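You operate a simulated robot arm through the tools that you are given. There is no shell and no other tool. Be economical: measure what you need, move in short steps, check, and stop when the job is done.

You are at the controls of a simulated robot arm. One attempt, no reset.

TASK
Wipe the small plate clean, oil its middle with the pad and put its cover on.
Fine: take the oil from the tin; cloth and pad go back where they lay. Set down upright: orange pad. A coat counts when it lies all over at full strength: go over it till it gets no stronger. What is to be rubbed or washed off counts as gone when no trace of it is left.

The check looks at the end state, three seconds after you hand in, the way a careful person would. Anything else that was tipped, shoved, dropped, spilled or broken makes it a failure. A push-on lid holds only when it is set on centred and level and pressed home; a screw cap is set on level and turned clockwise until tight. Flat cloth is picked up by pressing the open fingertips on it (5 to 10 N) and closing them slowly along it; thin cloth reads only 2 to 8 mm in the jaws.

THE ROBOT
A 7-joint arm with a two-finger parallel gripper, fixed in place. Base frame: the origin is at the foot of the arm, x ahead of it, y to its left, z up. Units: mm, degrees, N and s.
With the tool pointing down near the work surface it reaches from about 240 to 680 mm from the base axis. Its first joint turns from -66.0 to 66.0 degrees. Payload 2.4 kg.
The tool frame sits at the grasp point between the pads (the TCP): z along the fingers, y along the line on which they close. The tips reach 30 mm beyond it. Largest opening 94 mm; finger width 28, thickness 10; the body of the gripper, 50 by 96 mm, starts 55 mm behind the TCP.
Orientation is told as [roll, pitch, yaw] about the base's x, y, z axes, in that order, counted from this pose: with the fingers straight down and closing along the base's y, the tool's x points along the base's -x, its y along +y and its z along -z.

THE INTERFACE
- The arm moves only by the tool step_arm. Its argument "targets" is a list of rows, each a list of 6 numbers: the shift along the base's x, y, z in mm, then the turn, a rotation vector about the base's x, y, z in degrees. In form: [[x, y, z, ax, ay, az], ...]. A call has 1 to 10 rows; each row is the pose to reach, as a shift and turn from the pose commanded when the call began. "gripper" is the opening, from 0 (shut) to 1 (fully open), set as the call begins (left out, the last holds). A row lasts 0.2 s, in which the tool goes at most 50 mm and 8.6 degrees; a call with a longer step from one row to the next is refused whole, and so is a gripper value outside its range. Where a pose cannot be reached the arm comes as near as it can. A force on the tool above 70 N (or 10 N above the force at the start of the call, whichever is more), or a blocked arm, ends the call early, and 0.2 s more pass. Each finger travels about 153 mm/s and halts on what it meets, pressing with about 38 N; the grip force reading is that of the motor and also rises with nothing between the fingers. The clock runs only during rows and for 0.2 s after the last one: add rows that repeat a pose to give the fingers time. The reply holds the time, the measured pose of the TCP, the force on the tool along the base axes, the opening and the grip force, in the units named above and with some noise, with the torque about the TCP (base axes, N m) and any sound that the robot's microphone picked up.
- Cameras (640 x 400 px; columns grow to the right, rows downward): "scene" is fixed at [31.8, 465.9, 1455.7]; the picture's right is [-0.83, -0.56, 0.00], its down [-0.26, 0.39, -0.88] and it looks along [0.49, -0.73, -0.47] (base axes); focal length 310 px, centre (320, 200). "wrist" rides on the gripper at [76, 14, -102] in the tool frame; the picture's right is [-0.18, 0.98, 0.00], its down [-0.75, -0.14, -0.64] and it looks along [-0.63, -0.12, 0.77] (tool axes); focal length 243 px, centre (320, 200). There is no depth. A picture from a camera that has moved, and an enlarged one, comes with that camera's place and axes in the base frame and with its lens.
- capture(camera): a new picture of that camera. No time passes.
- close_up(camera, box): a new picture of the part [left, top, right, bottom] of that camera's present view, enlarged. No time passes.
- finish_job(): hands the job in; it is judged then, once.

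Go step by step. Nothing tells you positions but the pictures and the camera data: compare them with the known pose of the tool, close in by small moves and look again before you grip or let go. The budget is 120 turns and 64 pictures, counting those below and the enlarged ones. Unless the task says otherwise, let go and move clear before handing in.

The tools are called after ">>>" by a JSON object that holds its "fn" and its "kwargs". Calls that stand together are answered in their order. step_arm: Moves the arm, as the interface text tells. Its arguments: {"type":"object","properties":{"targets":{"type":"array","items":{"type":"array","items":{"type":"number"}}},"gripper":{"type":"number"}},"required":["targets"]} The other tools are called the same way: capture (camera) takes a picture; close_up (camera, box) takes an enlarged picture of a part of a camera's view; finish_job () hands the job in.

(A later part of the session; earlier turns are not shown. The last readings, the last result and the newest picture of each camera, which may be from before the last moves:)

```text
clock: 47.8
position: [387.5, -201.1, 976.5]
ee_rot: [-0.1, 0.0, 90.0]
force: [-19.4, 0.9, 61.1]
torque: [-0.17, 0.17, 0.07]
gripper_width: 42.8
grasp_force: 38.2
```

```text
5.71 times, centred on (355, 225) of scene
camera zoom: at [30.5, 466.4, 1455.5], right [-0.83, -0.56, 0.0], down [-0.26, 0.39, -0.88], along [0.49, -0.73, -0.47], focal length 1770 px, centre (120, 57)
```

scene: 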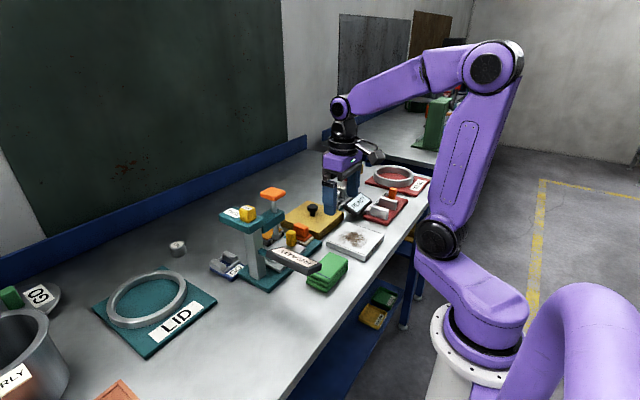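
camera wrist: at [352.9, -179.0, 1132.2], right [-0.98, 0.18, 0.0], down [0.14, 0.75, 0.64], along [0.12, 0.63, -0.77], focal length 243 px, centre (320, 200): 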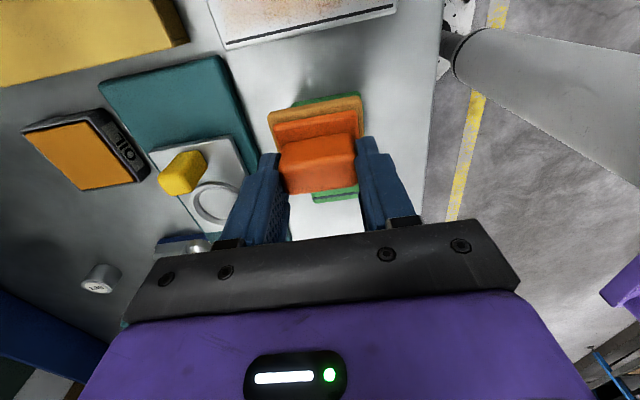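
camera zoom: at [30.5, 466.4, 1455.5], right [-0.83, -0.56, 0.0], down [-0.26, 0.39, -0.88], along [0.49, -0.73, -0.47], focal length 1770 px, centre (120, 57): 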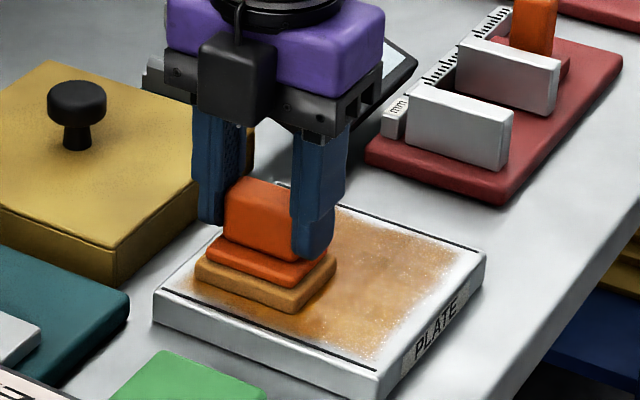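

>>> {"fn": "step_arm", "kwargs": {"targets": [[0, -22, 0, 0, 0, 0], [0, -46, 0, 0, 0, 0], [-12, -46, 0, 0, 0, 0], [-12, -22, 0, 0, 0, 0], [-12, 0, 0, 0, 0, 0], [-24, 0, 0, 0, 0, 0], [-24, -22, 0, 0, 0, 0], [-24, -46, 0, 0, 0, 0], [-36, -46, 0, 0, 0, 0], [-36, -22, 0, 0, 0, 0]]}}

>>> {"fn": "step_arm", "kwargs": {"targets": [[0, 22, 0, 0, 0, 0], [-12, 22, 0, 0, 0, 0], [-12, 0, 0, 0, 0, 0], [-12, -24, 0, 0, 0, 0], [0, -24, 0, 0, 0, 0], [12, -24, 0, 0, 0, 0], [12, 0, 0, 0, 0, 0], [12, 22, 0, 0, 0, 0], [24, 22, 0, 0, 0, 0], [24, 0, 0, 0, 0, 0]]}}

>>> {"fn": "step_arm", "kwargs": {"targets": [[0, 0, 20, 0, 0, 0], [0, 20, 50, 0, 0, 0], [0, 60, 55, 0, 0, 0], [0, 105, 55, 0, 0, 0], [0, 135, 55, 0, 0, 0], [0, 135, 55, 0, 0, 0]]}}

>>> {"fn": "close_up", "kwargs": {"camera": "scene", "box": [310, 190, 400, 260]}}

```text
clock: 50.0
position: [350.0, -221.3, 976.6]
ee_rot: [0.1, -0.1, 90.0]
force: [0.2, -1.1, -1.2]
torque: [-0.03, 0.01, 0.0]
gripper_width: 42.8
grasp_force: 38.3
```

```text
clock: 52.2
position: [378.0, -219.4, 975.9]
ee_rot: [-0.3, 0.0, 90.2]
force: [2.5, 16.0, 47.1]
torque: [0.61, -0.2, 0.0]
gripper_width: 43.2
grasp_force: 38.5
```

```text
clock: 53.6
position: [375.9, -89.1, 1027.3]
ee_rot: [0.0, 0.1, 90.0]
force: [-0.4, -0.7, -0.5]
torque: [0.0, -0.02, 0.04]
gripper_width: 42.9
grasp_force: 37.7
```

```text
5.71 times, centred on (355, 225) of scene
camera zoom: at [31.8, 465.9, 1455.7], right [-0.83, -0.56, 0.0], down [-0.26, 0.39, -0.88], along [0.49, -0.73, -0.47], focal length 1770 px, centre (120, 57)
```

zoom: 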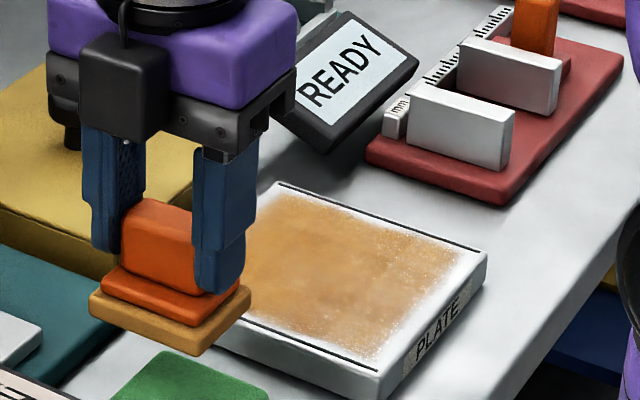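

The coat is fuller now. I make another full raster with slightly more pressure, then compare.

>>> {"fn": "step_arm", "kwargs": {"targets": [[-4, -45, 0, 0, 0, 0], [-8, -90, 0, 0, 0, 0], [-12, -135, 0, 0, 0, 0], [-12, -135, -45, 0, 0, 0], [-12, -135, -55.8, 0, 0, 0], [-38, -135, -55.8, 0, 0, 0], [-38, -111, -55.8, 0, 0, 0], [-12, -111, -55.8, 0, 0, 0], [14, -111, -55.8, 0, 0, 0], [14, -119, -55.8, 0, 0, 0]]}}

>>> {"fn": "step_arm", "kwargs": {"targets": [[-26, 0, 0, 0, 0, 0], [-52, 0, 0, 0, 0, 0], [-52, -8, 0, 0, 0, 0], [-26, -8, 0, 0, 0, 0], [0, -8, 0, 0, 0, 0], [0, -16, 0, 0, 0, 0], [-26, -16, 0, 0, 0, 0], [-52, -16, 0, 0, 0, 0], [-52, -24, 0, 0, 0, 0], [-26, -24, 0, 0, 0, 0]]}}

>>> {"fn": "step_arm", "kwargs": {"targets": [[26, 0, 0, 0, 0, 0], [26, -8, 0, 0, 0, 0], [0, -8, 0, 0, 0, 0], [-26, -8, 0, 0, 0, 0], [-26, -16, 0, 0, 0, 0], [0, -16, 0, 0, 0, 0], [26, -16, 0, 0, 0, 0], [26, 8, 0, 0, 0, 0], [26, 32, 0, 0, 0, 0], [0, 8, 0, 0, 0, 0]]}}

>>> {"fn": "step_arm", "kwargs": {"targets": [[0, 0, 20, 0, 0, 0], [0, 20, 50, 0, 0, 0], [0, 60, 55, 0, 0, 0], [0, 105, 55, 0, 0, 0], [0, 135, 55, 0, 0, 0], [0, 135, 55, 0, 0, 0]]}}

>>> {"fn": "close_up", "kwargs": {"camera": "scene", "box": [310, 190, 400, 260]}}

```text
clock: 55.8
position: [388.7, -205.2, 978.4]
ee_rot: [0.1, 0.0, 90.1]
force: [-0.4, 0.7, -0.1]
torque: [-0.03, 0.0, -0.02]
gripper_width: 43.2
grasp_force: 38.5
```

```text
clock: 58.0
position: [359.4, -233.4, 977.0]
ee_rot: [-0.1, 0.1, 89.9]
force: [-10.9, -0.8, 35.4]
torque: [-0.22, -0.05, -0.04]
gripper_width: 43.0
grasp_force: 38.2
```

```text
clock: 60.2
position: [368.5, -223.9, 975.9]
ee_rot: [-0.3, 0.1, 90.2]
force: [6.2, 6.6, 23.1]
torque: [0.22, -0.52, 0.08]
gripper_width: 43.4
grasp_force: 37.6
```

```text
clock: 61.6
position: [363.2, -91.5, 1030.7]
ee_rot: [-0.1, 0.0, 90.0]
force: [0.0, 0.3, -0.5]
torque: [0.01, -0.01, 0.02]
gripper_width: 43.0
grasp_force: 38.1
```

```text
5.71 times, centred on (355, 225) of scene
camera zoom: at [31.8, 465.9, 1455.7], right [-0.83, -0.56, 0.0], down [-0.26, 0.39, -0.88], along [0.49, -0.73, -0.47], focal length 1770 px, centre (120, 57)
```

zoom: 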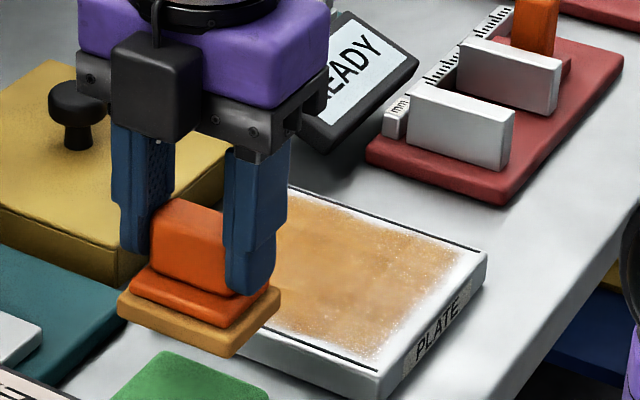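

The strength looks about the same. To be sure the pad was not running dry, I re-dip it and make another pass to compare.

>>> {"fn": "step_arm", "kwargs": {"targets": [[0, -45, 0, 0, 0, 0], [30, -60, 0, 0, 0, 0], [75, -60, 0, 0, 0, 0], [120, -60, 0, 0, 0, 0], [165, -55, 0, 0, 0, 0], [205, -35, 0, 0, 0, 0], [241, -13, 0, 0, 0, 0], [241, -13, -25, 0, 0, 0], [241, -13, -42, 0, 0, 0], [241, -13, -42, 0, 0, 0]]}}

>>> {"fn": "close_up", "kwargs": {"camera": "wrist", "box": [220, 30, 420, 230]}}

```text
clock: 63.8
position: [605.7, -100.5, 985.1]
ee_rot: [0.0, 0.1, 90.0]
force: [-0.5, 0.4, -0.8]
torque: [0.03, 0.0, 0.0]
gripper_width: 42.8
grasp_force: 37.8
```

```text
2.00 times, centred on (320, 130) of wrist
camera zoom: at [591.5, -177.5, 1088.1], right [-0.98, 0.18, 0.0], down [0.14, 0.75, 0.64], along [0.12, 0.63, -0.77], focal length 485 px, centre (320, 340)
```

zoom: 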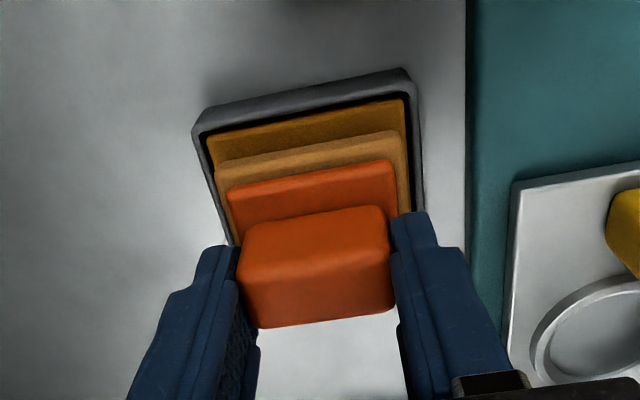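

>>> {"fn": "step_arm", "kwargs": {"targets": [[0, 0, -6, 0, 0, 0], [0, 0, -10, 0, 0, 0], [0, 0, -13, 0, 0, 0], [0, 0, -13, 0, 0, 0], [0, 0, -13, 0, 0, 0]]}}

>>> {"fn": "step_arm", "kwargs": {"targets": [[0, 0, 10, 0, 0, 0], [0, 0, 40, 0, 0, 0], [0, 0, 68, 0, 0, 0], [-38, -22, 68, 0, 0, 0], [-76, -44, 68, 0, 0, 0], [-114, -66, 68, 0, 0, 0], [-152, -88, 68, 0, 0, 0], [-190, -105, 68, 0, 0, 0], [-225, -118, 68, 0, 0, 0], [-241, -122, 68, 0, 0, 0]]}}

>>> {"fn": "close_up", "kwargs": {"camera": "scene", "box": [310, 190, 400, 260]}}

```text
clock: 65.0
position: [605.7, -100.9, 979.8]
ee_rot: [-0.4, 0.1, 90.1]
force: [-7.6, 2.9, 45.3]
torque: [-0.16, 0.53, -0.03]
gripper_width: 43.2
grasp_force: 37.9
```

```text
clock: 67.2
position: [364.4, -224.1, 1042.3]
ee_rot: [0.0, 0.1, 90.1]
force: [0.4, 0.5, 0.3]
torque: [0.0, -0.03, 0.0]
gripper_width: 43.1
grasp_force: 37.6
```

```text
5.71 times, centred on (355, 225) of scene
camera zoom: at [31.8, 465.9, 1455.7], right [-0.83, -0.56, 0.0], down [-0.26, 0.39, -0.88], along [0.49, -0.73, -0.47], focal length 1770 px, centre (120, 57)
```

zoom: 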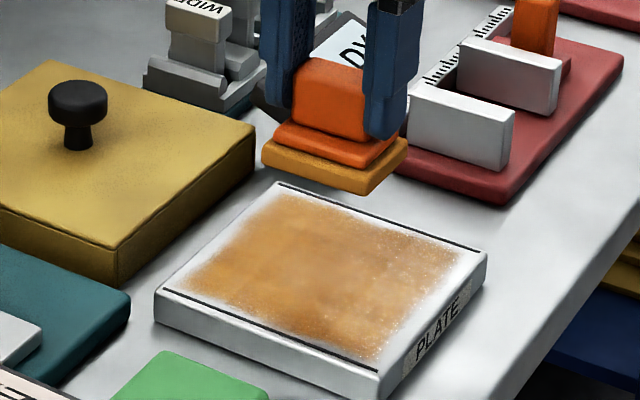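

This gives a full view: the coat is uneven, paler toward the -x side. Now a dense raster with the recharged pad.

>>> {"fn": "step_arm", "kwargs": {"targets": [[0, 0, -40, 0, 0, 0], [0, 0, -66, 0, 0, 0], [0, 0, -68.5, 0, 0, 0], [-26, 0, -68.5, 0, 0, 0], [-26, 24, -68.5, 0, 0, 0], [-13, 24, -68.5, 0, 0, 0], [-13, 0, -68.5, 0, 0, 0], [-13, -24, -68.5, 0, 0, 0], [-26, -24, -68.5, 0, 0, 0], [-26, 0, -68.5, 0, 0, 0]]}}

>>> {"fn": "step_arm", "kwargs": {"targets": [[0, 24, 0, 0, 0, 0], [18, 24, 0, 0, 0, 0], [18, 0, 0, 0, 0, 0], [18, -24, 0, 0, 0, 0], [26, -24, 0, 0, 0, 0], [26, 0, 0, 0, 0, 0], [26, 24, 0, 0, 0, 0], [36, 24, 0, 0, 0, 0], [36, 0, 0, 0, 0, 0], [36, -24, 0, 0, 0, 0]]}}

>>> {"fn": "step_arm", "kwargs": {"targets": [[16, 0, 0, 0, 0, 0], [16, 24, 0, 0, 0, 0], [16, 48, 0, 0, 0, 0], [6, 48, 0, 0, 0, 0], [6, 24, 0, 0, 0, 0], [6, 0, 0, 0, 0, 0], [-10, 0, 0, 0, 0, 0], [-10, 24, 0, 0, 0, 0], [-10, 48, 0, 0, 0, 0], [-10, 24, 0, 0, 0, 0]]}}

>>> {"fn": "step_arm", "kwargs": {"targets": [[0, 0, 30, 0, 0, 0], [0, 0, 68, 0, 0, 0], [0, 0, 68, 0, 0, 0]]}}

>>> {"fn": "close_up", "kwargs": {"camera": "scene", "box": [310, 190, 400, 260]}}

```text
clock: 69.4
position: [338.9, -225.1, 976.7]
ee_rot: [-0.3, 0.2, 89.9]
force: [0.5, -8.6, 26.8]
torque: [-0.78, -0.71, -0.25]
gripper_width: 43.0
grasp_force: 37.9
```

```text
clock: 71.6
position: [378.6, -243.7, 976.9]
ee_rot: [-0.6, 0.3, 90.0]
force: [-1.5, -1.7, 12.5]
torque: [-0.18, 0.19, -0.04]
gripper_width: 43.1
grasp_force: 37.7
stopped in row 10: the force on the tool passed its limit at 73 N (the readings are from after the stop); the commanded pose is now the measured one
```

```text
clock: 73.8
position: [367.0, -216.8, 977.3]
ee_rot: [-0.5, 0.1, 90.4]
force: [0.0, 11.0, 32.9]
torque: [0.29, -0.2, 0.0]
gripper_width: 43.1
grasp_force: 37.7
```

```text
clock: 74.6
position: [365.0, -221.4, 1046.2]
ee_rot: [-0.4, 0.1, 90.3]
force: [0.4, -0.5, -0.1]
torque: [-0.02, 0.0, 0.0]
gripper_width: 42.9
grasp_force: 38.2
```

```text
5.71 times, centred on (355, 225) of scene
camera zoom: at [31.8, 465.9, 1455.7], right [-0.83, -0.56, 0.0], down [-0.26, 0.39, -0.88], along [0.49, -0.73, -0.47], focal length 1770 px, centre (120, 57)
```

zoom: 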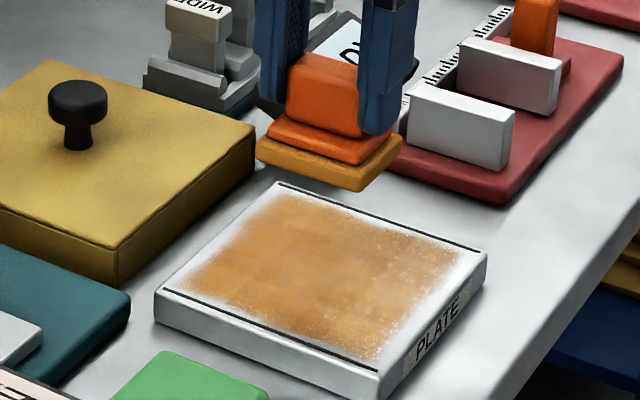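

The coat no longer changes, so it is saturated. I carry the pad back to its spot on the stand base.

>>> {"fn": "step_arm", "kwargs": {"targets": [[30, 25, 0, 0.4, 0, -0.3], [60, 50, 0, 0.4, 0, -0.3], [95, 75, 0, 0.4, 0, -0.3], [129, 95, 0, 0.4, 0, -0.3], [129, 95, -35, 0.4, 0, -0.3], [129, 95, -35, 0.4, 0, -0.3], [129, 95, -35, 0.4, 0, -0.3]]}}

>>> {"fn": "capture", "kwargs": {"camera": "wrist"}}

```text
clock: 76.2
position: [496.5, -124.9, 1008.1]
ee_rot: [-0.5, -0.3, 89.8]
force: [-0.3, -0.4, -0.6]
torque: [0.01, 0.01, -0.06]
gripper_width: 42.9
grasp_force: 37.6
```

```text
20 pictures are left
camera wrist: at [481.6, -201.8, 1110.5], right [-0.98, 0.19, -0.01], down [0.14, 0.75, 0.65], along [0.13, 0.63, -0.76], focal length 243 px, centre (320, 200)
```

wrist: 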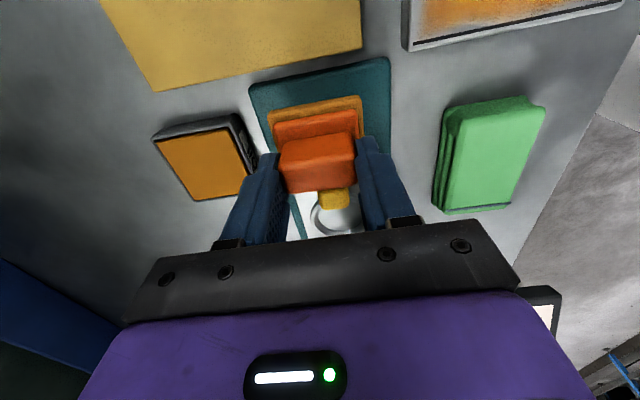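

>>> {"fn": "step_arm", "kwargs": {"targets": [[-1.5, -0.9, -15, -0.3, 0.5, 0.2], [-1.5, -0.9, -27, -0.3, 0.5, 0.2], [-1.5, -0.9, -30, -0.3, 0.5, 0.2], [-1.5, -0.9, -30, -0.3, 0.5, 0.2]]}}

```text
clock: 77.2
position: [494.9, -125.0, 977.1]
ee_rot: [0.2, 0.0, 90.1]
force: [0.4, 0.4, -0.4]
torque: [0.02, -0.01, 0.0]
gripper_width: 43.2
grasp_force: 37.5
```

>>> {"fn": "step_arm", "kwargs": {"targets": [[0, -0.5, -1, 0, 0, 0], [0, -0.5, -2, 0, 0, 0], [0, -0.5, -2, 0, 0, 0]]}}

>>> {"fn": "step_arm", "kwargs": {"targets": [[0, 0, -1, 0, 0, 0], [0, 0, -1, 0, 0, 0]]}}

```text
clock: 78.0
position: [494.9, -126.4, 976.4]
ee_rot: [0.0, 0.0, 90.1]
force: [-0.1, -0.3, -0.3]
torque: [0.01, -0.01, 0.0]
gripper_width: 43.1
grasp_force: 38.1
```

```text
clock: 78.6
position: [495.5, -125.2, 975.1]
ee_rot: [0.1, 0.1, 90.1]
force: [1.1, 0.2, -1.0]
torque: [0.03, 0.0, 0.01]
gripper_width: 43.2
grasp_force: 37.9
```

>>> {"fn": "step_arm", "kwargs": {"targets": [[0, 0, -1, 0, 0, 0], [0, 0, -1, 0, 0, 0]]}}

>>> {"fn": "step_arm", "kwargs": {"targets": [[0, 0, -1, 0, 0, 0], [0, 0, -1, 0, 0, 0]]}}

>>> {"fn": "close_up", "kwargs": {"camera": "scene", "box": [270, 200, 350, 260]}}

```text
clock: 79.2
position: [494.9, -126.0, 973.1]
ee_rot: [0.1, -0.1, 90.1]
force: [0.1, -0.4, -1.2]
torque: [-0.03, 0.0, 0.05]
gripper_width: 43.1
grasp_force: 37.6
```

```text
clock: 79.8
position: [493.7, -126.5, 971.8]
ee_rot: [0.1, 0.0, 90.1]
force: [0.9, -0.1, -0.1]
torque: [-0.02, 0.0, 0.02]
gripper_width: 43.0
grasp_force: 37.8
```

```text
6.67 times, centred on (310, 230) of scene
camera zoom: at [31.8, 465.9, 1455.7], right [-0.83, -0.56, 0.0], down [-0.26, 0.39, -0.88], along [0.49, -0.73, -0.47], focal length 2064 px, centre (387, 0)
```

zoom: 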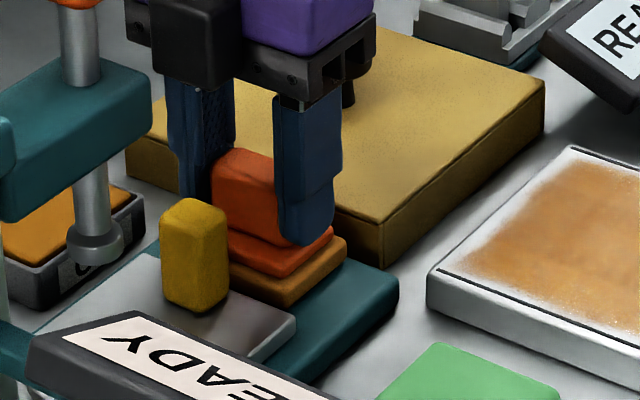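

>>> {"fn": "step_arm", "kwargs": {"targets": [[0, 0, -1, 0, 0, 0], [0, 0, -1, 0, 0, 0]]}}

>>> {"fn": "step_arm", "kwargs": {"targets": [[0, 0, -1, 0, 0, 0], [0, 0, -1, 0, 0, 0]]}}

```text
clock: 80.4
position: [495.5, -126.4, 972.6]
ee_rot: [0.1, 0.0, 90.0]
force: [-1.4, -0.6, 7.5]
torque: [-0.22, -0.15, -0.07]
gripper_width: 43.1
grasp_force: 38.1
```

```text
clock: 81.0
position: [494.2, -125.9, 972.5]
ee_rot: [-0.1, 0.0, 90.1]
force: [-5.0, 1.5, 23.4]
torque: [-0.24, -0.23, 0.0]
gripper_width: 43.2
grasp_force: 38.1
```

Contact is made at 23 N. I ease up slightly, open, and rise clear.

>>> {"fn": "step_arm", "kwargs": {"targets": [[0, 0, 1, 0, 0, 0], [0, 0, 1, 0, 0, 0]]}}

>>> {"fn": "step_arm", "kwargs": {"targets": [[0, 0, 0, 0, 0, 0], [0, 0, 0, 0, 0, 0], [0, 0, 25, 0, 0, 0], [0, 0, 65, 0, 0, 0], [0, 0, 105, 0, 0, 0], [0, 0, 105, 0, 0, 0]], "gripper": 0.75}}

>>> {"fn": "capture", "kwargs": {"camera": "wrist"}}

>>> {"fn": "close_up", "kwargs": {"camera": "scene", "box": [270, 180, 390, 260]}}

```text
clock: 81.6
position: [494.6, -126.4, 973.3]
ee_rot: [-0.1, 0.1, 90.2]
force: [-1.4, 0.6, 18.6]
torque: [-0.25, -0.35, -0.05]
gripper_width: 43.0
grasp_force: 37.7
```

```text
clock: 83.0
position: [496.8, -126.8, 1079.4]
ee_rot: [0.1, 0.0, 90.1]
force: [-1.1, -0.8, -0.3]
torque: [-0.02, 0.0, -0.01]
gripper_width: 70.6
grasp_force: 0.0
```

```text
18 pictures are left
camera wrist: at [484.0, -203.5, 1182.3], right [-0.98, 0.18, 0.0], down [0.14, 0.75, 0.64], along [0.12, 0.63, -0.77], focal length 243 px, centre (320, 200)
```

wrist: 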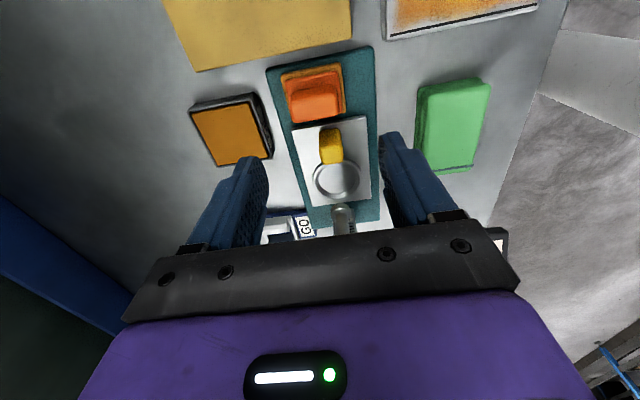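

```text
5.00 times, centred on (330, 220) of scene
camera zoom: at [31.8, 465.9, 1455.7], right [-0.83, -0.56, 0.0], down [-0.26, 0.39, -0.88], along [0.49, -0.73, -0.47], focal length 1548 px, centre (270, 100)
```

zoom: 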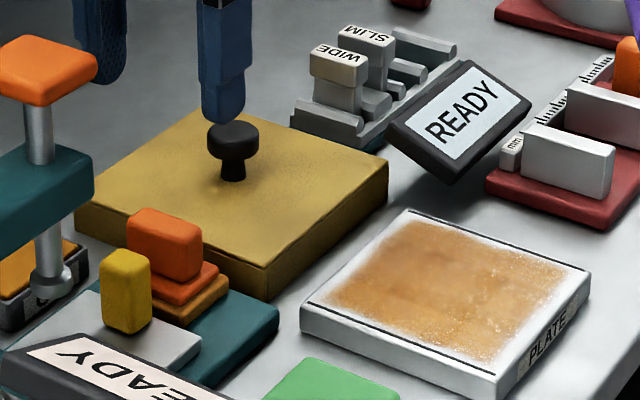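

The pad is back and upright. Next is the cover; I fly over it to measure the cover and its knob.

>>> {"fn": "step_arm", "kwargs": {"targets": [[5, -40, 15, 0, 0, 0], [15, -80, 25, 0, 0, 0], [25, -120, 25, 0, 0, 0], [30, -140, 25, 0, 0, 0], [30, -140, 25, 0, 0, 0]]}}

>>> {"fn": "capture", "kwargs": {"camera": "wrist"}}

```text
clock: 84.2
position: [526.3, -265.4, 1102.2]
ee_rot: [0.0, 0.1, 90.1]
force: [-0.1, 0.7, 0.0]
torque: [0.0, 0.0, -0.03]
gripper_width: 70.6
grasp_force: 0.1
```

```text
16 pictures are left
camera wrist: at [512.3, -343.1, 1205.0], right [-0.98, 0.18, 0.0], down [0.14, 0.75, 0.64], along [0.12, 0.63, -0.77], focal length 243 px, centre (320, 200)
```

wrist: 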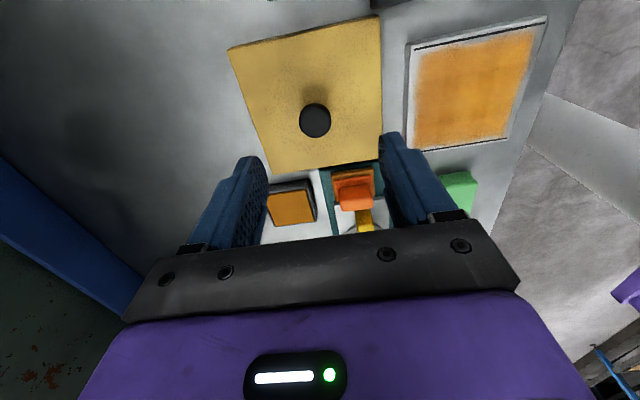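

I see the cover (about 146 mm square, centre near (535.5,-247.5), knob at its middle). To find the exact offset to the plate I take the same view of both.

>>> {"fn": "close_up", "kwargs": {"camera": "wrist", "box": [200, 0, 420, 180]}}

>>> {"fn": "step_arm", "kwargs": {"targets": [[-45, 5, 0, 0, 0, 0], [-90, 10, 0, 0, 0, 0], [-135, 16, 0, 0, 0, 0], [-170, 22, 0, 0, 0, 0], [-170, 22, 0, 0, 0, 0]]}}

>>> {"fn": "close_up", "kwargs": {"camera": "wrist", "box": [200, 0, 420, 180]}}

```text
2.22 times, centred on (310, 90) of wrist
camera zoom: at [512.3, -343.1, 1205.0], right [-0.98, 0.18, 0.0], down [0.14, 0.75, 0.64], along [0.12, 0.63, -0.77], focal length 539 px, centre (342, 444)
```

zoom: 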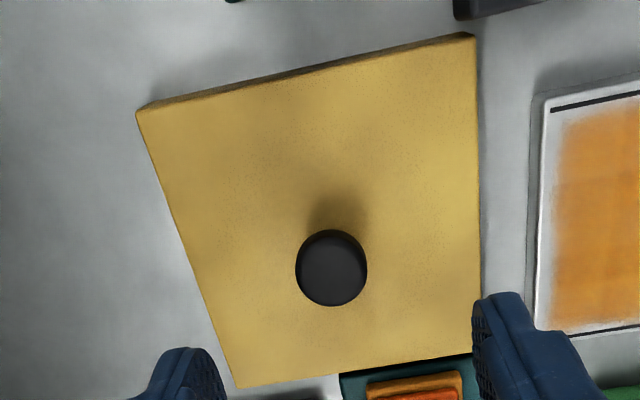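

```text
clock: 85.4
position: [353.7, -244.8, 1101.5]
ee_rot: [0.0, 0.0, 90.1]
force: [-0.3, 0.2, 0.2]
torque: [0.01, -0.04, 0.04]
gripper_width: 70.6
grasp_force: 0.1
```

```text
2.22 times, centred on (310, 90) of wrist
camera zoom: at [340.5, -321.5, 1203.5], right [-0.98, 0.18, 0.0], down [0.14, 0.75, 0.64], along [0.12, 0.63, -0.77], focal length 539 px, centre (342, 444)
```

zoom: 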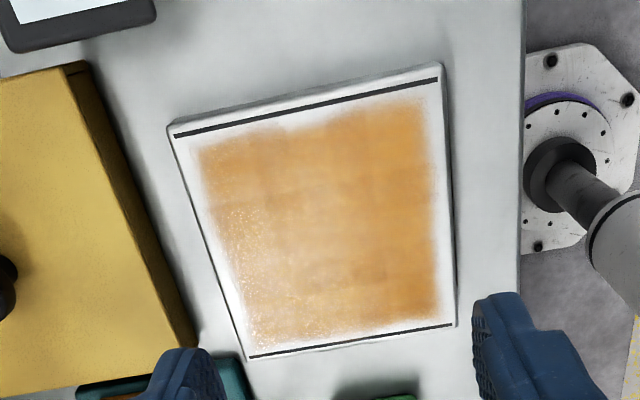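

The coat looks weaker, with speckled gaps on the +x side. I zoom in before going on.

>>> {"fn": "close_up", "kwargs": {"camera": "wrist", "box": [250, 20, 370, 170]}}

```text
2.67 times, centred on (310, 95) of wrist
camera zoom: at [340.5, -321.5, 1203.5], right [-0.98, 0.18, 0.0], down [0.14, 0.75, 0.64], along [0.12, 0.63, -0.77], focal length 647 px, centre (347, 480)
```

zoom: 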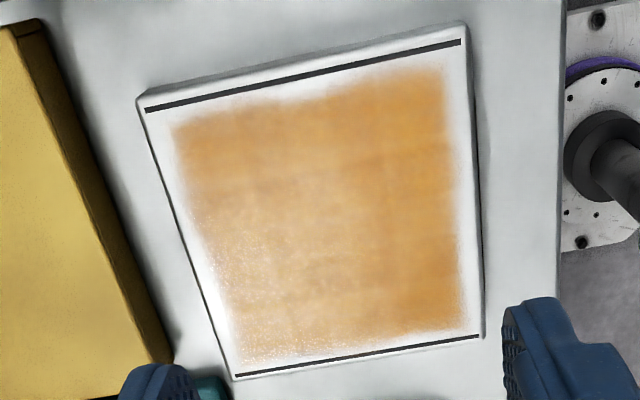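

The paler spots are view-dependent gloss, since the scene view shows them at the other side. The offset from cover to plate comes to about (-169,+21). I take another reading to average out the noise.

>>> {"fn": "step_arm", "kwargs": {"targets": [[0, 0, 0, 0, 0, 0], [0, 0, 0, 0, 0, 0]]}}

>>> {"fn": "step_arm", "kwargs": {"targets": [[0, 0, 0, 0, 0, 0]]}}

>>> {"fn": "step_arm", "kwargs": {"targets": [[45, -5, 0, 0, 0, 0], [90, -10, 0, 0, 0, 0], [135, -16, 0, 0, 0, 0], [180, -2, 0, 0, 0, 0], [180, -2, 0, 0, 0, 0]]}}

>>> {"fn": "step_arm", "kwargs": {"targets": [[0, 0, 0, 0, 0, 0]]}}

```text
clock: 86.0
position: [353.8, -244.8, 1101.5]
ee_rot: [0.0, 0.1, 90.0]
force: [-1.1, 0.5, -0.2]
torque: [-0.04, 0.02, -0.02]
gripper_width: 70.6
grasp_force: 0.0
```

```text
clock: 86.4
position: [354.8, -244.0, 1101.6]
ee_rot: [0.0, 0.0, 90.0]
force: [-0.5, 0.1, 1.1]
torque: [0.01, -0.04, -0.03]
gripper_width: 70.8
grasp_force: 0.0
```

```text
clock: 87.6
position: [533.3, -247.1, 1104.4]
ee_rot: [0.1, 0.0, 90.1]
force: [-0.7, 0.4, -0.5]
torque: [0.01, 0.01, -0.02]
gripper_width: 70.4
grasp_force: 0.1
```

```text
clock: 88.0
position: [533.7, -246.6, 1104.0]
ee_rot: [0.0, 0.1, 90.0]
force: [-0.2, 0.8, -0.3]
torque: [-0.02, 0.01, -0.01]
gripper_width: 70.2
grasp_force: 0.1
```

>>> {"fn": "step_arm", "kwargs": {"targets": [[0, -0.5, -40, 0, 0, 0], [0, -0.5, -80, 0, 0, 0], [0, -0.5, -95, 0, 0, 0], [0, -0.5, -95, 0, 0, 0]]}}

>>> {"fn": "close_up", "kwargs": {"camera": "wrist", "box": [200, 40, 440, 240]}}

```text
clock: 89.0
position: [534.7, -244.4, 1006.8]
ee_rot: [0.0, 0.0, 90.1]
force: [-0.1, -0.1, -0.3]
torque: [-0.04, 0.03, -0.02]
gripper_width: 70.7
grasp_force: 0.1
```

```text
2.00 times, centred on (320, 140) of wrist
camera zoom: at [520.2, -321.6, 1108.4], right [-0.98, 0.18, 0.0], down [0.14, 0.75, 0.64], along [0.12, 0.63, -0.77], focal length 485 px, centre (320, 320)
```

zoom: 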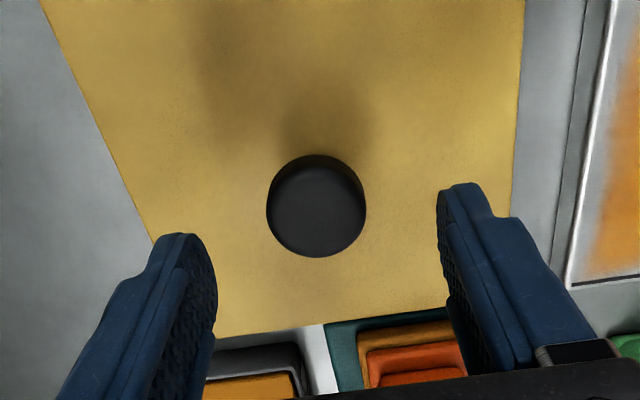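

The knob is centred within 1.4 mm. I correct that, lower 35 mm, and grip.

>>> {"fn": "step_arm", "kwargs": {"targets": [[1.2, 0, -15, 0, 0, 0], [1.2, 0, -30, 0, 0, 0], [1.2, 0, -35, 0, 0, 0], [1.2, 0, -35, 0, 0, 0]]}}

>>> {"fn": "step_arm", "kwargs": {"targets": [[0, 0, 0, 0, 0, 0], [0, 0, 0, 0, 0, 0], [0, 0, 0, 0, 0, 0]], "gripper": 0.2}}

>>> {"fn": "close_up", "kwargs": {"camera": "scene", "box": [280, 160, 400, 240]}}

```text
clock: 90.0
position: [535.8, -245.6, 971.6]
ee_rot: [0.0, 0.0, 90.2]
force: [0.4, 0.4, 0.5]
torque: [0.01, -0.05, -0.02]
gripper_width: 70.7
grasp_force: 0.1
```

```text
clock: 90.8
position: [535.5, -245.1, 971.6]
ee_rot: [0.1, 0.0, 90.1]
force: [0.3, -0.4, -0.1]
torque: [0.04, -0.03, 0.01]
gripper_width: 32.6
grasp_force: 37.7
```

```text
5.00 times, centred on (340, 200) of scene
camera zoom: at [31.9, 465.9, 1455.7], right [-0.83, -0.56, 0.0], down [-0.26, 0.39, -0.88], along [0.49, -0.73, -0.47], focal length 1548 px, centre (220, 200)
```

zoom: 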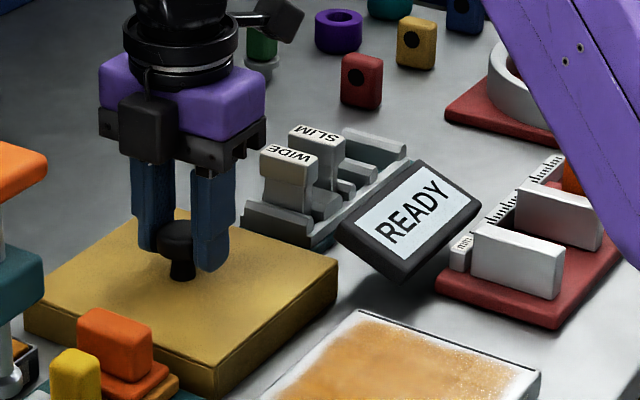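

The knob is held (32.6 mm). I lift it straight up and check it hangs level.

>>> {"fn": "step_arm", "kwargs": {"targets": [[0, 0, 3, 0, 0, 0], [0, 0, 15, 0, 0, 0], [0, 0, 45, 0, 0, 0], [0, 0, 80, 0, 0, 0], [0, 0, 105, 0, 0, 0], [0, 0, 105, 0, 0, 0]]}}

>>> {"fn": "step_arm", "kwargs": {"targets": [[-40, 5, 0, 0, 0, 0], [-80, 10, 0, 0, 0, 0], [-120, 15, 0, 0, 0, 0], [-155, 20, 0, 0, 0, 0], [-168, 21, 0, 0, 0, 0], [-168, 21, 0, 0, 0, 0]]}}

>>> {"fn": "close_up", "kwargs": {"camera": "scene", "box": [280, 150, 430, 270]}}

>>> {"fn": "capture", "kwargs": {"camera": "wrist"}}

```text
clock: 92.2
position: [535.0, -246.1, 1078.2]
ee_rot: [0.0, -0.1, 90.0]
force: [-0.1, 0.0, -2.0]
torque: [0.02, 0.02, -0.03]
gripper_width: 32.6
grasp_force: 38.0
```

```text
clock: 93.6
position: [368.9, -224.2, 1078.6]
ee_rot: [0.0, 0.1, 90.1]
force: [0.2, 0.2, -1.2]
torque: [0.01, 0.01, -0.02]
gripper_width: 32.8
grasp_force: 37.9
```

```text
3.33 times, centred on (355, 210) of scene
camera zoom: at [31.8, 465.9, 1455.7], right [-0.83, -0.56, 0.0], down [-0.26, 0.39, -0.88], along [0.49, -0.73, -0.47], focal length 1032 px, centre (203, 167)
```

zoom: 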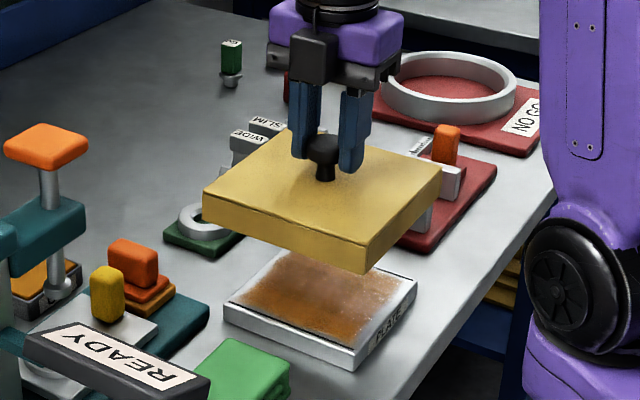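

```text
9 pictures are left
camera wrist: at [355.0, -301.5, 1179.8], right [-0.98, 0.18, 0.0], down [0.14, 0.75, 0.64], along [0.12, 0.63, -0.77], focal length 243 px, centre (320, 200)
```

wrist: 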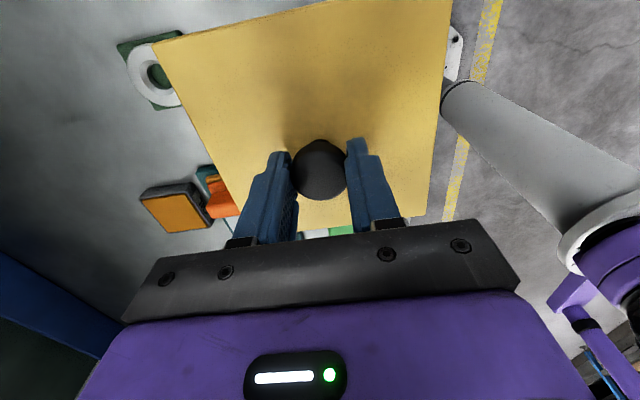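

The cover hangs level over the plate. I lower it to just above the plate and check alignment.

>>> {"fn": "step_arm", "kwargs": {"targets": [[0, 0, -35, 0, 0, 0], [0, 0, -65, 0, 0, 0], [0, 0, -79, 0, 0, 0], [0, 0, -79, 0, 0, 0]]}}

>>> {"fn": "close_up", "kwargs": {"camera": "scene", "box": [310, 185, 410, 265]}}

```text
clock: 94.6
position: [368.6, -223.9, 1001.0]
ee_rot: [0.0, 0.0, 90.0]
force: [0.2, 0.2, -1.0]
torque: [-0.02, -0.01, -0.04]
gripper_width: 32.6
grasp_force: 38.0
```

```text
5.00 times, centred on (360, 225) of scene
camera zoom: at [31.8, 465.9, 1455.7], right [-0.83, -0.56, 0.0], down [-0.26, 0.39, -0.88], along [0.49, -0.73, -0.47], focal length 1548 px, centre (120, 75)
```

zoom: 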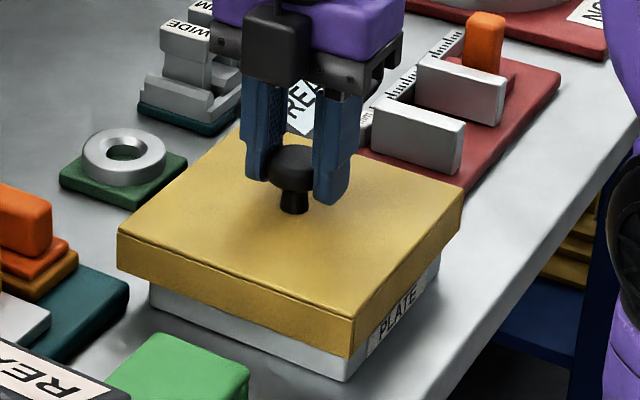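

The overhang on the scene's left looks slightly larger, so the cover is about 3 mm too far in x. I shift -3 and lower gently, reading the force.

>>> {"fn": "step_arm", "kwargs": {"targets": [[-3, 0, 0, 0, 0, 0], [-3, 0, -4, 0, 0, 0], [-3, 0, -6, 0, 0, 0], [-3, 0, -6, 0, 0, 0]]}}

>>> {"fn": "close_up", "kwargs": {"camera": "scene", "box": [320, 200, 400, 260]}}

```text
clock: 95.6
position: [365.7, -224.7, 993.7]
ee_rot: [0.2, 0.0, 90.0]
force: [-0.6, 0.1, -2.2]
torque: [-0.02, 0.01, 0.0]
gripper_width: 32.6
grasp_force: 37.7
```

```text
6.67 times, centred on (360, 230) of scene
camera zoom: at [31.8, 465.9, 1455.7], right [-0.83, -0.56, 0.0], down [-0.26, 0.39, -0.88], along [0.49, -0.73, -0.47], focal length 2064 px, centre (53, 0)
```

zoom: 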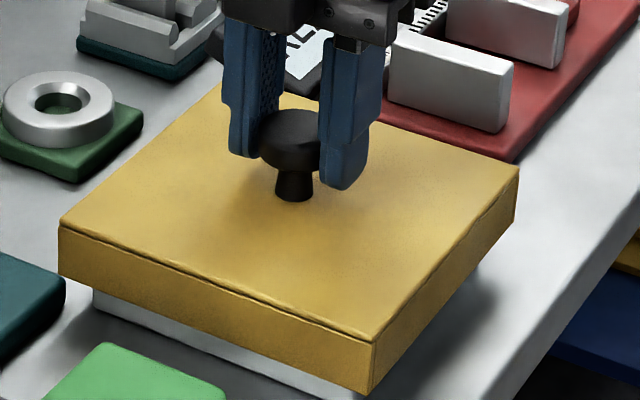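

The left overhang now matches the expected value. I continue down in small steps.

>>> {"fn": "step_arm", "kwargs": {"targets": [[0, 0, -2, 0, 0, 0], [0, 0, -4, 0, 0, 0], [0, 0, -4, 0, 0, 0]]}}

>>> {"fn": "step_arm", "kwargs": {"targets": [[0, 0, -1.5, 0, 0, 0], [0, 0, -3, 0, 0, 0], [0, 0, -3, 0, 0, 0]]}}

```text
clock: 96.4
position: [364.9, -223.4, 989.5]
ee_rot: [0.1, 0.0, 90.1]
force: [0.1, 0.3, -2.1]
torque: [0.02, -0.01, 0.01]
gripper_width: 32.8
grasp_force: 37.6
```

```text
clock: 97.2
position: [365.3, -224.2, 985.3]
ee_rot: [0.0, 0.1, 90.0]
force: [-1.7, -1.5, 4.5]
torque: [0.34, -0.28, 0.02]
gripper_width: 32.6
grasp_force: 38.2
```

>>> {"fn": "close_up", "kwargs": {"camera": "scene", "box": [320, 210, 400, 270]}}

>>> {"fn": "capture", "kwargs": {"camera": "wrist"}}

```text
6.67 times, centred on (360, 240) of scene
camera zoom: at [31.7, 465.9, 1455.7], right [-0.83, -0.56, 0.0], down [-0.26, 0.39, -0.88], along [0.49, -0.73, -0.47], focal length 2064 px, centre (53, -67)
```

zoom: 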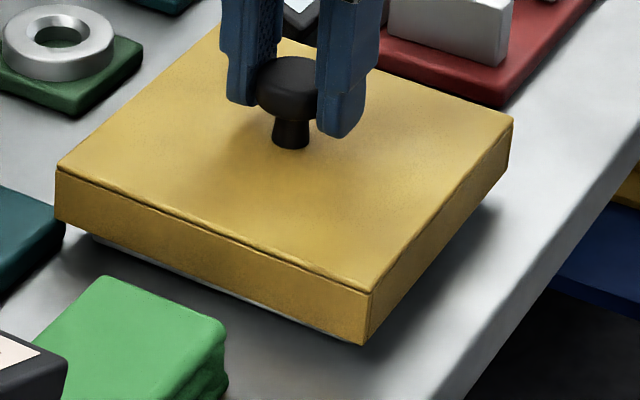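

```text
5 pictures are left
camera wrist: at [351.5, -300.9, 1088.0], right [-0.98, 0.18, 0.0], down [0.14, 0.75, 0.64], along [0.12, 0.63, -0.77], focal length 243 px, centre (320, 200)
```

wrist: 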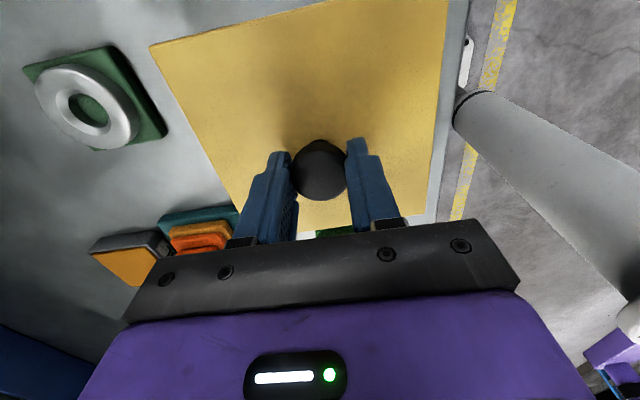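

The cover's walls already reach about 5 mm below the plate's top, with light contact at one corner. I go down 1 mm more and read the force.

>>> {"fn": "step_arm", "kwargs": {"targets": [[0, 0, -0.5, 0, 0, 0], [0, 0, -1, 0, 0, 0], [0, 0, -1, 0, 0, 0]]}}

>>> {"fn": "step_arm", "kwargs": {"targets": [[0, 0, -0.5, 0, 0, 0], [0, 0, -1, 0, 0, 0], [0, 0, -1, 0, 0, 0]]}}

```text
clock: 98.0
position: [364.6, -224.0, 984.1]
ee_rot: [0.1, 0.0, 90.1]
force: [-2.1, -0.5, 1.8]
torque: [0.19, -0.13, 0.07]
gripper_width: 32.3
grasp_force: 37.8
```

```text
clock: 98.8
position: [364.8, -224.6, 982.3]
ee_rot: [0.1, 0.0, 89.9]
force: [-1.3, -1.4, 2.9]
torque: [0.22, -0.24, 0.02]
gripper_width: 32.6
grasp_force: 38.3
```

It slides down with little friction, so the walls are guiding it. I continue.

>>> {"fn": "step_arm", "kwargs": {"targets": [[0, 0, -1, 0, 0, 0], [0, 0, -2, 0, 0, 0], [0, 0, -3, 0, 0, 0], [0, 0, -3, 0, 0, 0]]}}

>>> {"fn": "step_arm", "kwargs": {"targets": [[0, 0, -1, 0, 0, 0], [0, 0, -2, 0, 0, 0], [0, 0, -3, 0, 0, 0], [0, 0, -3, 0, 0, 0]]}}

```text
clock: 99.8
position: [364.6, -225.7, 979.8]
ee_rot: [-0.1, -0.1, 89.9]
force: [-0.4, 0.1, 2.7]
torque: [0.25, -0.27, -0.18]
gripper_width: 32.4
grasp_force: 37.4
```

```text
clock: 100.8
position: [365.0, -225.2, 978.8]
ee_rot: [0.0, 0.1, 90.0]
force: [-13.0, -3.3, 36.6]
torque: [0.09, 0.42, -0.03]
gripper_width: 32.8
grasp_force: 38.0
```

>>> {"fn": "close_up", "kwargs": {"camera": "scene", "box": [320, 210, 400, 270]}}

```text
6.67 times, centred on (360, 240) of scene
camera zoom: at [31.0, 466.1, 1455.6], right [-0.83, -0.56, 0.0], down [-0.26, 0.39, -0.88], along [0.49, -0.73, -0.47], focal length 2064 px, centre (53, -67)
```

zoom: 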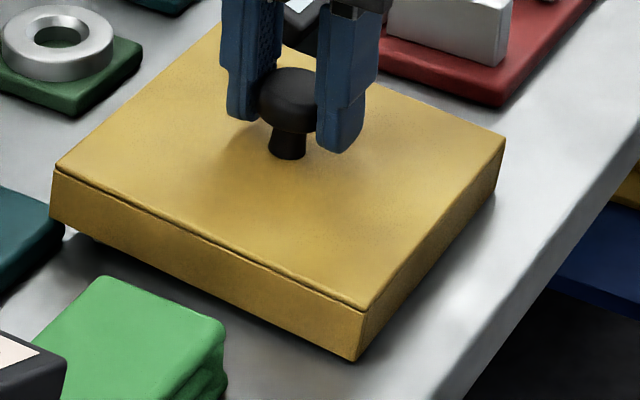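

The cover is tilting with its +x+y corner high. I believe that corner is resting on the stand's teal base corner at about (440,-159), not on the plate, so I back up and look.

>>> {"fn": "step_arm", "kwargs": {"targets": [[0, 0, 5, 0, 0, 0], [0, 0, 15, 0, 0, 0], [0, 0, 20, 0, 0, 0], [0, 0, 20, 0, 0, 0]]}}

>>> {"fn": "close_up", "kwargs": {"camera": "scene", "box": [300, 200, 400, 270]}}

```text
clock: 101.8
position: [366.4, -223.3, 997.6]
ee_rot: [-0.1, 0.1, 90.1]
force: [-0.4, 0.1, -1.1]
torque: [-0.03, -0.03, -0.02]
gripper_width: 32.6
grasp_force: 37.7
```

```text
5.71 times, centred on (350, 235) of scene
camera zoom: at [31.8, 465.9, 1455.7], right [-0.83, -0.56, 0.0], down [-0.26, 0.39, -0.88], along [0.49, -0.73, -0.47], focal length 1770 px, centre (149, 0)
```

zoom: 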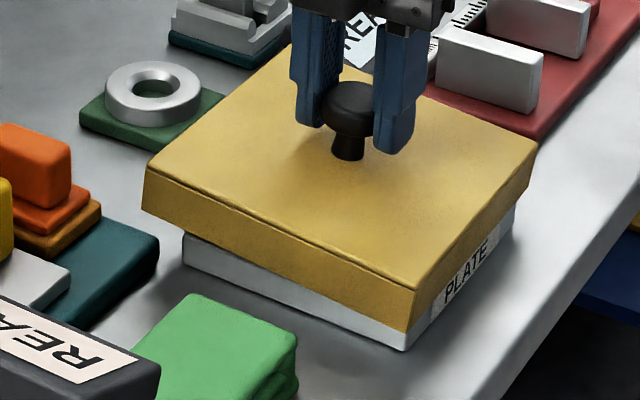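

The cover tilted in the grip by about 2° (the -x and -y sides are low). I level it by turning the tool, and shift -2.5 mm in x to clear the stand's base corner before lowering again.

>>> {"fn": "step_arm", "kwargs": {"targets": [[-1, 0, 0, -1.1, 1.8, 0], [-2.5, -0.5, 0, -1.1, 1.8, 0], [-2.5, -0.5, -5, -1.1, 1.8, 0], [-2.5, -0.5, -8, -1.1, 1.8, 0], [-2.5, -0.5, -8, -1.1, 1.8, 0]]}}

>>> {"fn": "step_arm", "kwargs": {"targets": [[0, 0, -1.5, 0, 0, 0], [0, 0, -3, 0, 0, 0], [0, 0, -3, 0, 0, 0]]}}

>>> {"fn": "step_arm", "kwargs": {"targets": [[0, 0, -1, 0, 0, 0], [0, 0, -2, 0, 0, 0], [0, 0, -2, 0, 0, 0]]}}

```text
clock: 103.0
position: [362.6, -225.3, 988.7]
ee_rot: [1.9, 1.1, 90.0]
force: [0.2, -0.3, -1.3]
torque: [-0.01, 0.0, 0.0]
gripper_width: 32.2
grasp_force: 37.8
```

```text
clock: 103.8
position: [360.5, -224.4, 985.9]
ee_rot: [1.9, 1.1, 90.0]
force: [-0.6, 1.0, -1.8]
torque: [0.01, -0.01, 0.03]
gripper_width: 32.4
grasp_force: 37.8
```

```text
clock: 104.6
position: [362.8, -225.6, 984.6]
ee_rot: [2.0, 1.1, 90.1]
force: [0.1, 0.6, -1.5]
torque: [-0.02, -0.01, 0.0]
gripper_width: 32.6
grasp_force: 38.2
```

No contact now at the height where it touched before. I keep lowering.

>>> {"fn": "step_arm", "kwargs": {"targets": [[0, 0, -1, 0, 0, 0], [0, 0, -2, 0, 0, 0], [0, 0, -2, 0, 0, 0]]}}

>>> {"fn": "step_arm", "kwargs": {"targets": [[0, 0, -1, 0, 0, 0], [0, 0, -2, 0, 0, 0], [0, 0, -2, 0, 0, 0]]}}

>>> {"fn": "step_arm", "kwargs": {"targets": [[0, 0, -1, 0, 0, 0], [0, 0, -2, 0, 0, 0], [0, 0, -2, 0, 0, 0]]}}

```text
clock: 105.4
position: [361.1, -225.0, 983.0]
ee_rot: [1.9, 1.1, 90.1]
force: [0.7, -0.3, -1.1]
torque: [-0.02, 0.01, 0.0]
gripper_width: 32.4
grasp_force: 38.7
```

```text
clock: 106.2
position: [361.4, -225.9, 981.2]
ee_rot: [1.8, 1.1, 90.1]
force: [-0.2, 0.6, -1.9]
torque: [-0.03, 0.0, 0.02]
gripper_width: 32.2
grasp_force: 37.8
```

```text
clock: 107.0
position: [362.0, -224.8, 978.7]
ee_rot: [2.0, 1.2, 90.1]
force: [0.4, -0.6, -2.2]
torque: [0.01, 0.0, 0.01]
gripper_width: 32.5
grasp_force: 38.0
```

>>> {"fn": "step_arm", "kwargs": {"targets": [[0, 0, -1, 0, 0, 0], [0, 0, -2, 0, 0, 0], [0, 0, -2, 0, 0, 0]]}}

>>> {"fn": "step_arm", "kwargs": {"targets": [[0, 0, -1, 0, 0, 0], [0, 0, -2, 0, 0, 0], [0, 0, -2, 0, 0, 0]]}}

```text
clock: 107.8
position: [362.6, -224.5, 976.0]
ee_rot: [1.9, 1.1, 90.2]
force: [-3.5, -0.2, -0.9]
torque: [0.03, 0.17, 0.19]
gripper_width: 32.8
grasp_force: 38.4
```

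```text
clock: 108.6
position: [363.3, -225.0, 975.2]
ee_rot: [1.8, 1.0, 90.0]
force: [-3.0, 0.2, 5.3]
torque: [0.13, 0.55, 0.0]
gripper_width: 32.9
grasp_force: 38.3
```

>>> {"fn": "close_up", "kwargs": {"camera": "scene", "box": [300, 200, 400, 270]}}

```text
5.71 times, centred on (350, 235) of scene
camera zoom: at [31.7, 466.0, 1455.6], right [-0.83, -0.56, 0.0], down [-0.26, 0.39, -0.88], along [0.49, -0.73, -0.47], focal length 1770 px, centre (149, 0)
```

zoom: 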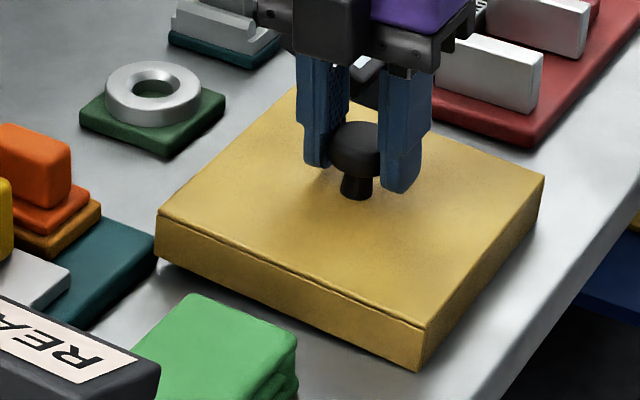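

It is level and around the plate. A light -x push suggests it brushes the stand base, so I shift -1 mm and press it home.

>>> {"fn": "step_arm", "kwargs": {"targets": [[-1, 0, 0.5, 0, 0, 0], [-1, 0, -1, 0, 0, 0], [-1, 0, -1.5, 0, 0, 0], [-1, 0, -1.5, 0, 0, 0]]}}

>>> {"fn": "step_arm", "kwargs": {"targets": [[0, 0, -1, 0, 0, 0], [0, 0, -1.5, 0, 0, 0], [0, 0, -1.5, 0, 0, 0]]}}

```text
clock: 109.6
position: [361.0, -224.4, 974.2]
ee_rot: [1.8, 1.3, 90.2]
force: [3.0, -0.9, 5.8]
torque: [-0.62, 0.32, 0.28]
gripper_width: 32.7
grasp_force: 37.8
```

```text
clock: 110.4
position: [360.6, -224.7, 972.4]
ee_rot: [1.9, 1.1, 90.0]
force: [2.1, 1.0, 4.3]
torque: [-0.22, 0.3, 0.04]
gripper_width: 32.6
grasp_force: 37.7
```

>>> {"fn": "step_arm", "kwargs": {"targets": [[0.5, 0, -1, 0, 0, 0], [0.5, 0, -2, 0, 0, 0], [0.5, 0, -2, 0, 0, 0]]}}

>>> {"fn": "step_arm", "kwargs": {"targets": [[0, 0, -1, 0, 0, 0], [0, 0, -2, 0, 0, 0], [0, 0, -2, 0, 0, 0]]}}

```text
clock: 111.2
position: [360.8, -224.5, 969.4]
ee_rot: [1.9, 1.3, 90.0]
force: [2.8, 0.4, 5.6]
torque: [-0.03, 0.3, -0.01]
gripper_width: 32.9
grasp_force: 38.0
```

```text
clock: 112.0
position: [361.3, -223.1, 966.9]
ee_rot: [1.8, 1.3, 90.1]
force: [-3.5, 8.1, 36.4]
torque: [0.16, 0.12, -0.02]
gripper_width: 32.6
grasp_force: 37.4
```

Firm, even contact at 36 N: it is seated. One more press, then I ease off and let go.

>>> {"fn": "step_arm", "kwargs": {"targets": [[0, 0, -1, 0, 0, 0], [0, 0, -1, 0, 0, 0]]}}

>>> {"fn": "step_arm", "kwargs": {"targets": [[0, 0, 1.5, 0, 0, 0], [0, 0, 2, 0, 0, 0]]}}

>>> {"fn": "step_arm", "kwargs": {"targets": [[0, 0, 0, 0, 0, 0], [0, 0, 0, 0, 0, 0], [0, 0, 20, 0, 0, 0], [0, 0, 60, 0, 0, 0], [0, 0, 105, 1.1, -1.8, 0], [0, -30, 150, 1.1, -1.8, 0], [0, -30, 190, 1.1, -1.8, 0]], "gripper": 0.7}}

>>> {"fn": "close_up", "kwargs": {"camera": "scene", "box": [240, 180, 400, 280]}}

```text
clock: 112.6
position: [360.4, -225.0, 966.9]
ee_rot: [1.6, 1.1, 90.1]
force: [-0.8, 5.8, 35.3]
torque: [0.07, 0.06, -0.03]
gripper_width: 32.5
grasp_force: 38.1
```

```text
clock: 113.2
position: [361.4, -224.5, 967.1]
ee_rot: [1.9, 1.1, 90.0]
force: [5.9, -0.5, -3.8]
torque: [-0.17, -0.18, -0.41]
gripper_width: 32.9
grasp_force: 38.4
```

```text
refused: row 6 steps farther than a row can; nothing moved
```

```text
4.00 times, centred on (320, 230) of scene
camera zoom: at [32.0, 465.9, 1455.7], right [-0.83, -0.56, 0.0], down [-0.26, 0.39, -0.88], along [0.49, -0.73, -0.47], focal length 1239 px, centre (320, 80)
```

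zoom: 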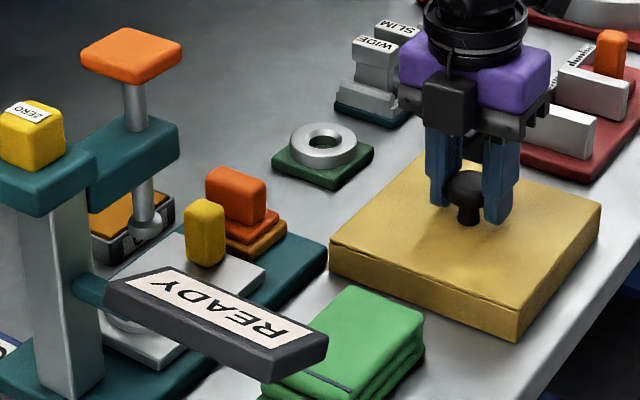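

It sits level. I settle it down 1.5 mm again, open, and rise clear.

>>> {"fn": "step_arm", "kwargs": {"targets": [[0, 0, -1, 0, 0, 0], [0, 0, -1.8, 0, 0, 0], [0, 0, -1.8, 0, 0, 0]]}}

>>> {"fn": "step_arm", "kwargs": {"targets": [[0, 0, 0, 0, 0, 0], [0, 0, 0, 0, 0, 0], [0, 0, 20, 0, 0, 0], [0, 0, 60, 0, 0, 0], [0, 0, 100, 1.1, -1.8, 0], [0, 0, 140, 1.1, -1.8, 0], [0, 0, 185, 1.1, -1.8, 0]], "gripper": 0.7}}

>>> {"fn": "close_up", "kwargs": {"camera": "scene", "box": [240, 180, 400, 280]}}

```text
clock: 114.0
position: [361.9, -224.4, 967.2]
ee_rot: [1.9, 1.1, 90.0]
force: [-0.2, 0.6, -2.0]
torque: [0.0, 0.0, 0.02]
gripper_width: 32.7
grasp_force: 38.0
```

```text
clock: 115.6
position: [360.1, -227.2, 1148.6]
ee_rot: [0.2, 0.1, 90.0]
force: [0.8, 0.3, 0.0]
torque: [0.03, 0.01, 0.04]
gripper_width: 65.5
grasp_force: 0.1
```

```text
4.00 times, centred on (320, 230) of scene
camera zoom: at [31.8, 465.9, 1455.7], right [-0.83, -0.56, 0.0], down [-0.26, 0.39, -0.88], along [0.49, -0.73, -0.47], focal length 1239 px, centre (320, 80)
```

zoom: 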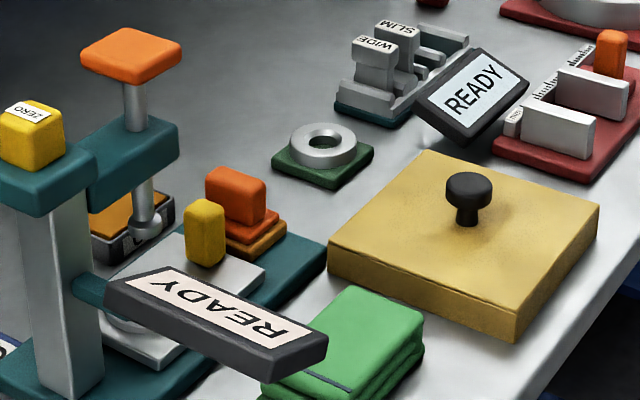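

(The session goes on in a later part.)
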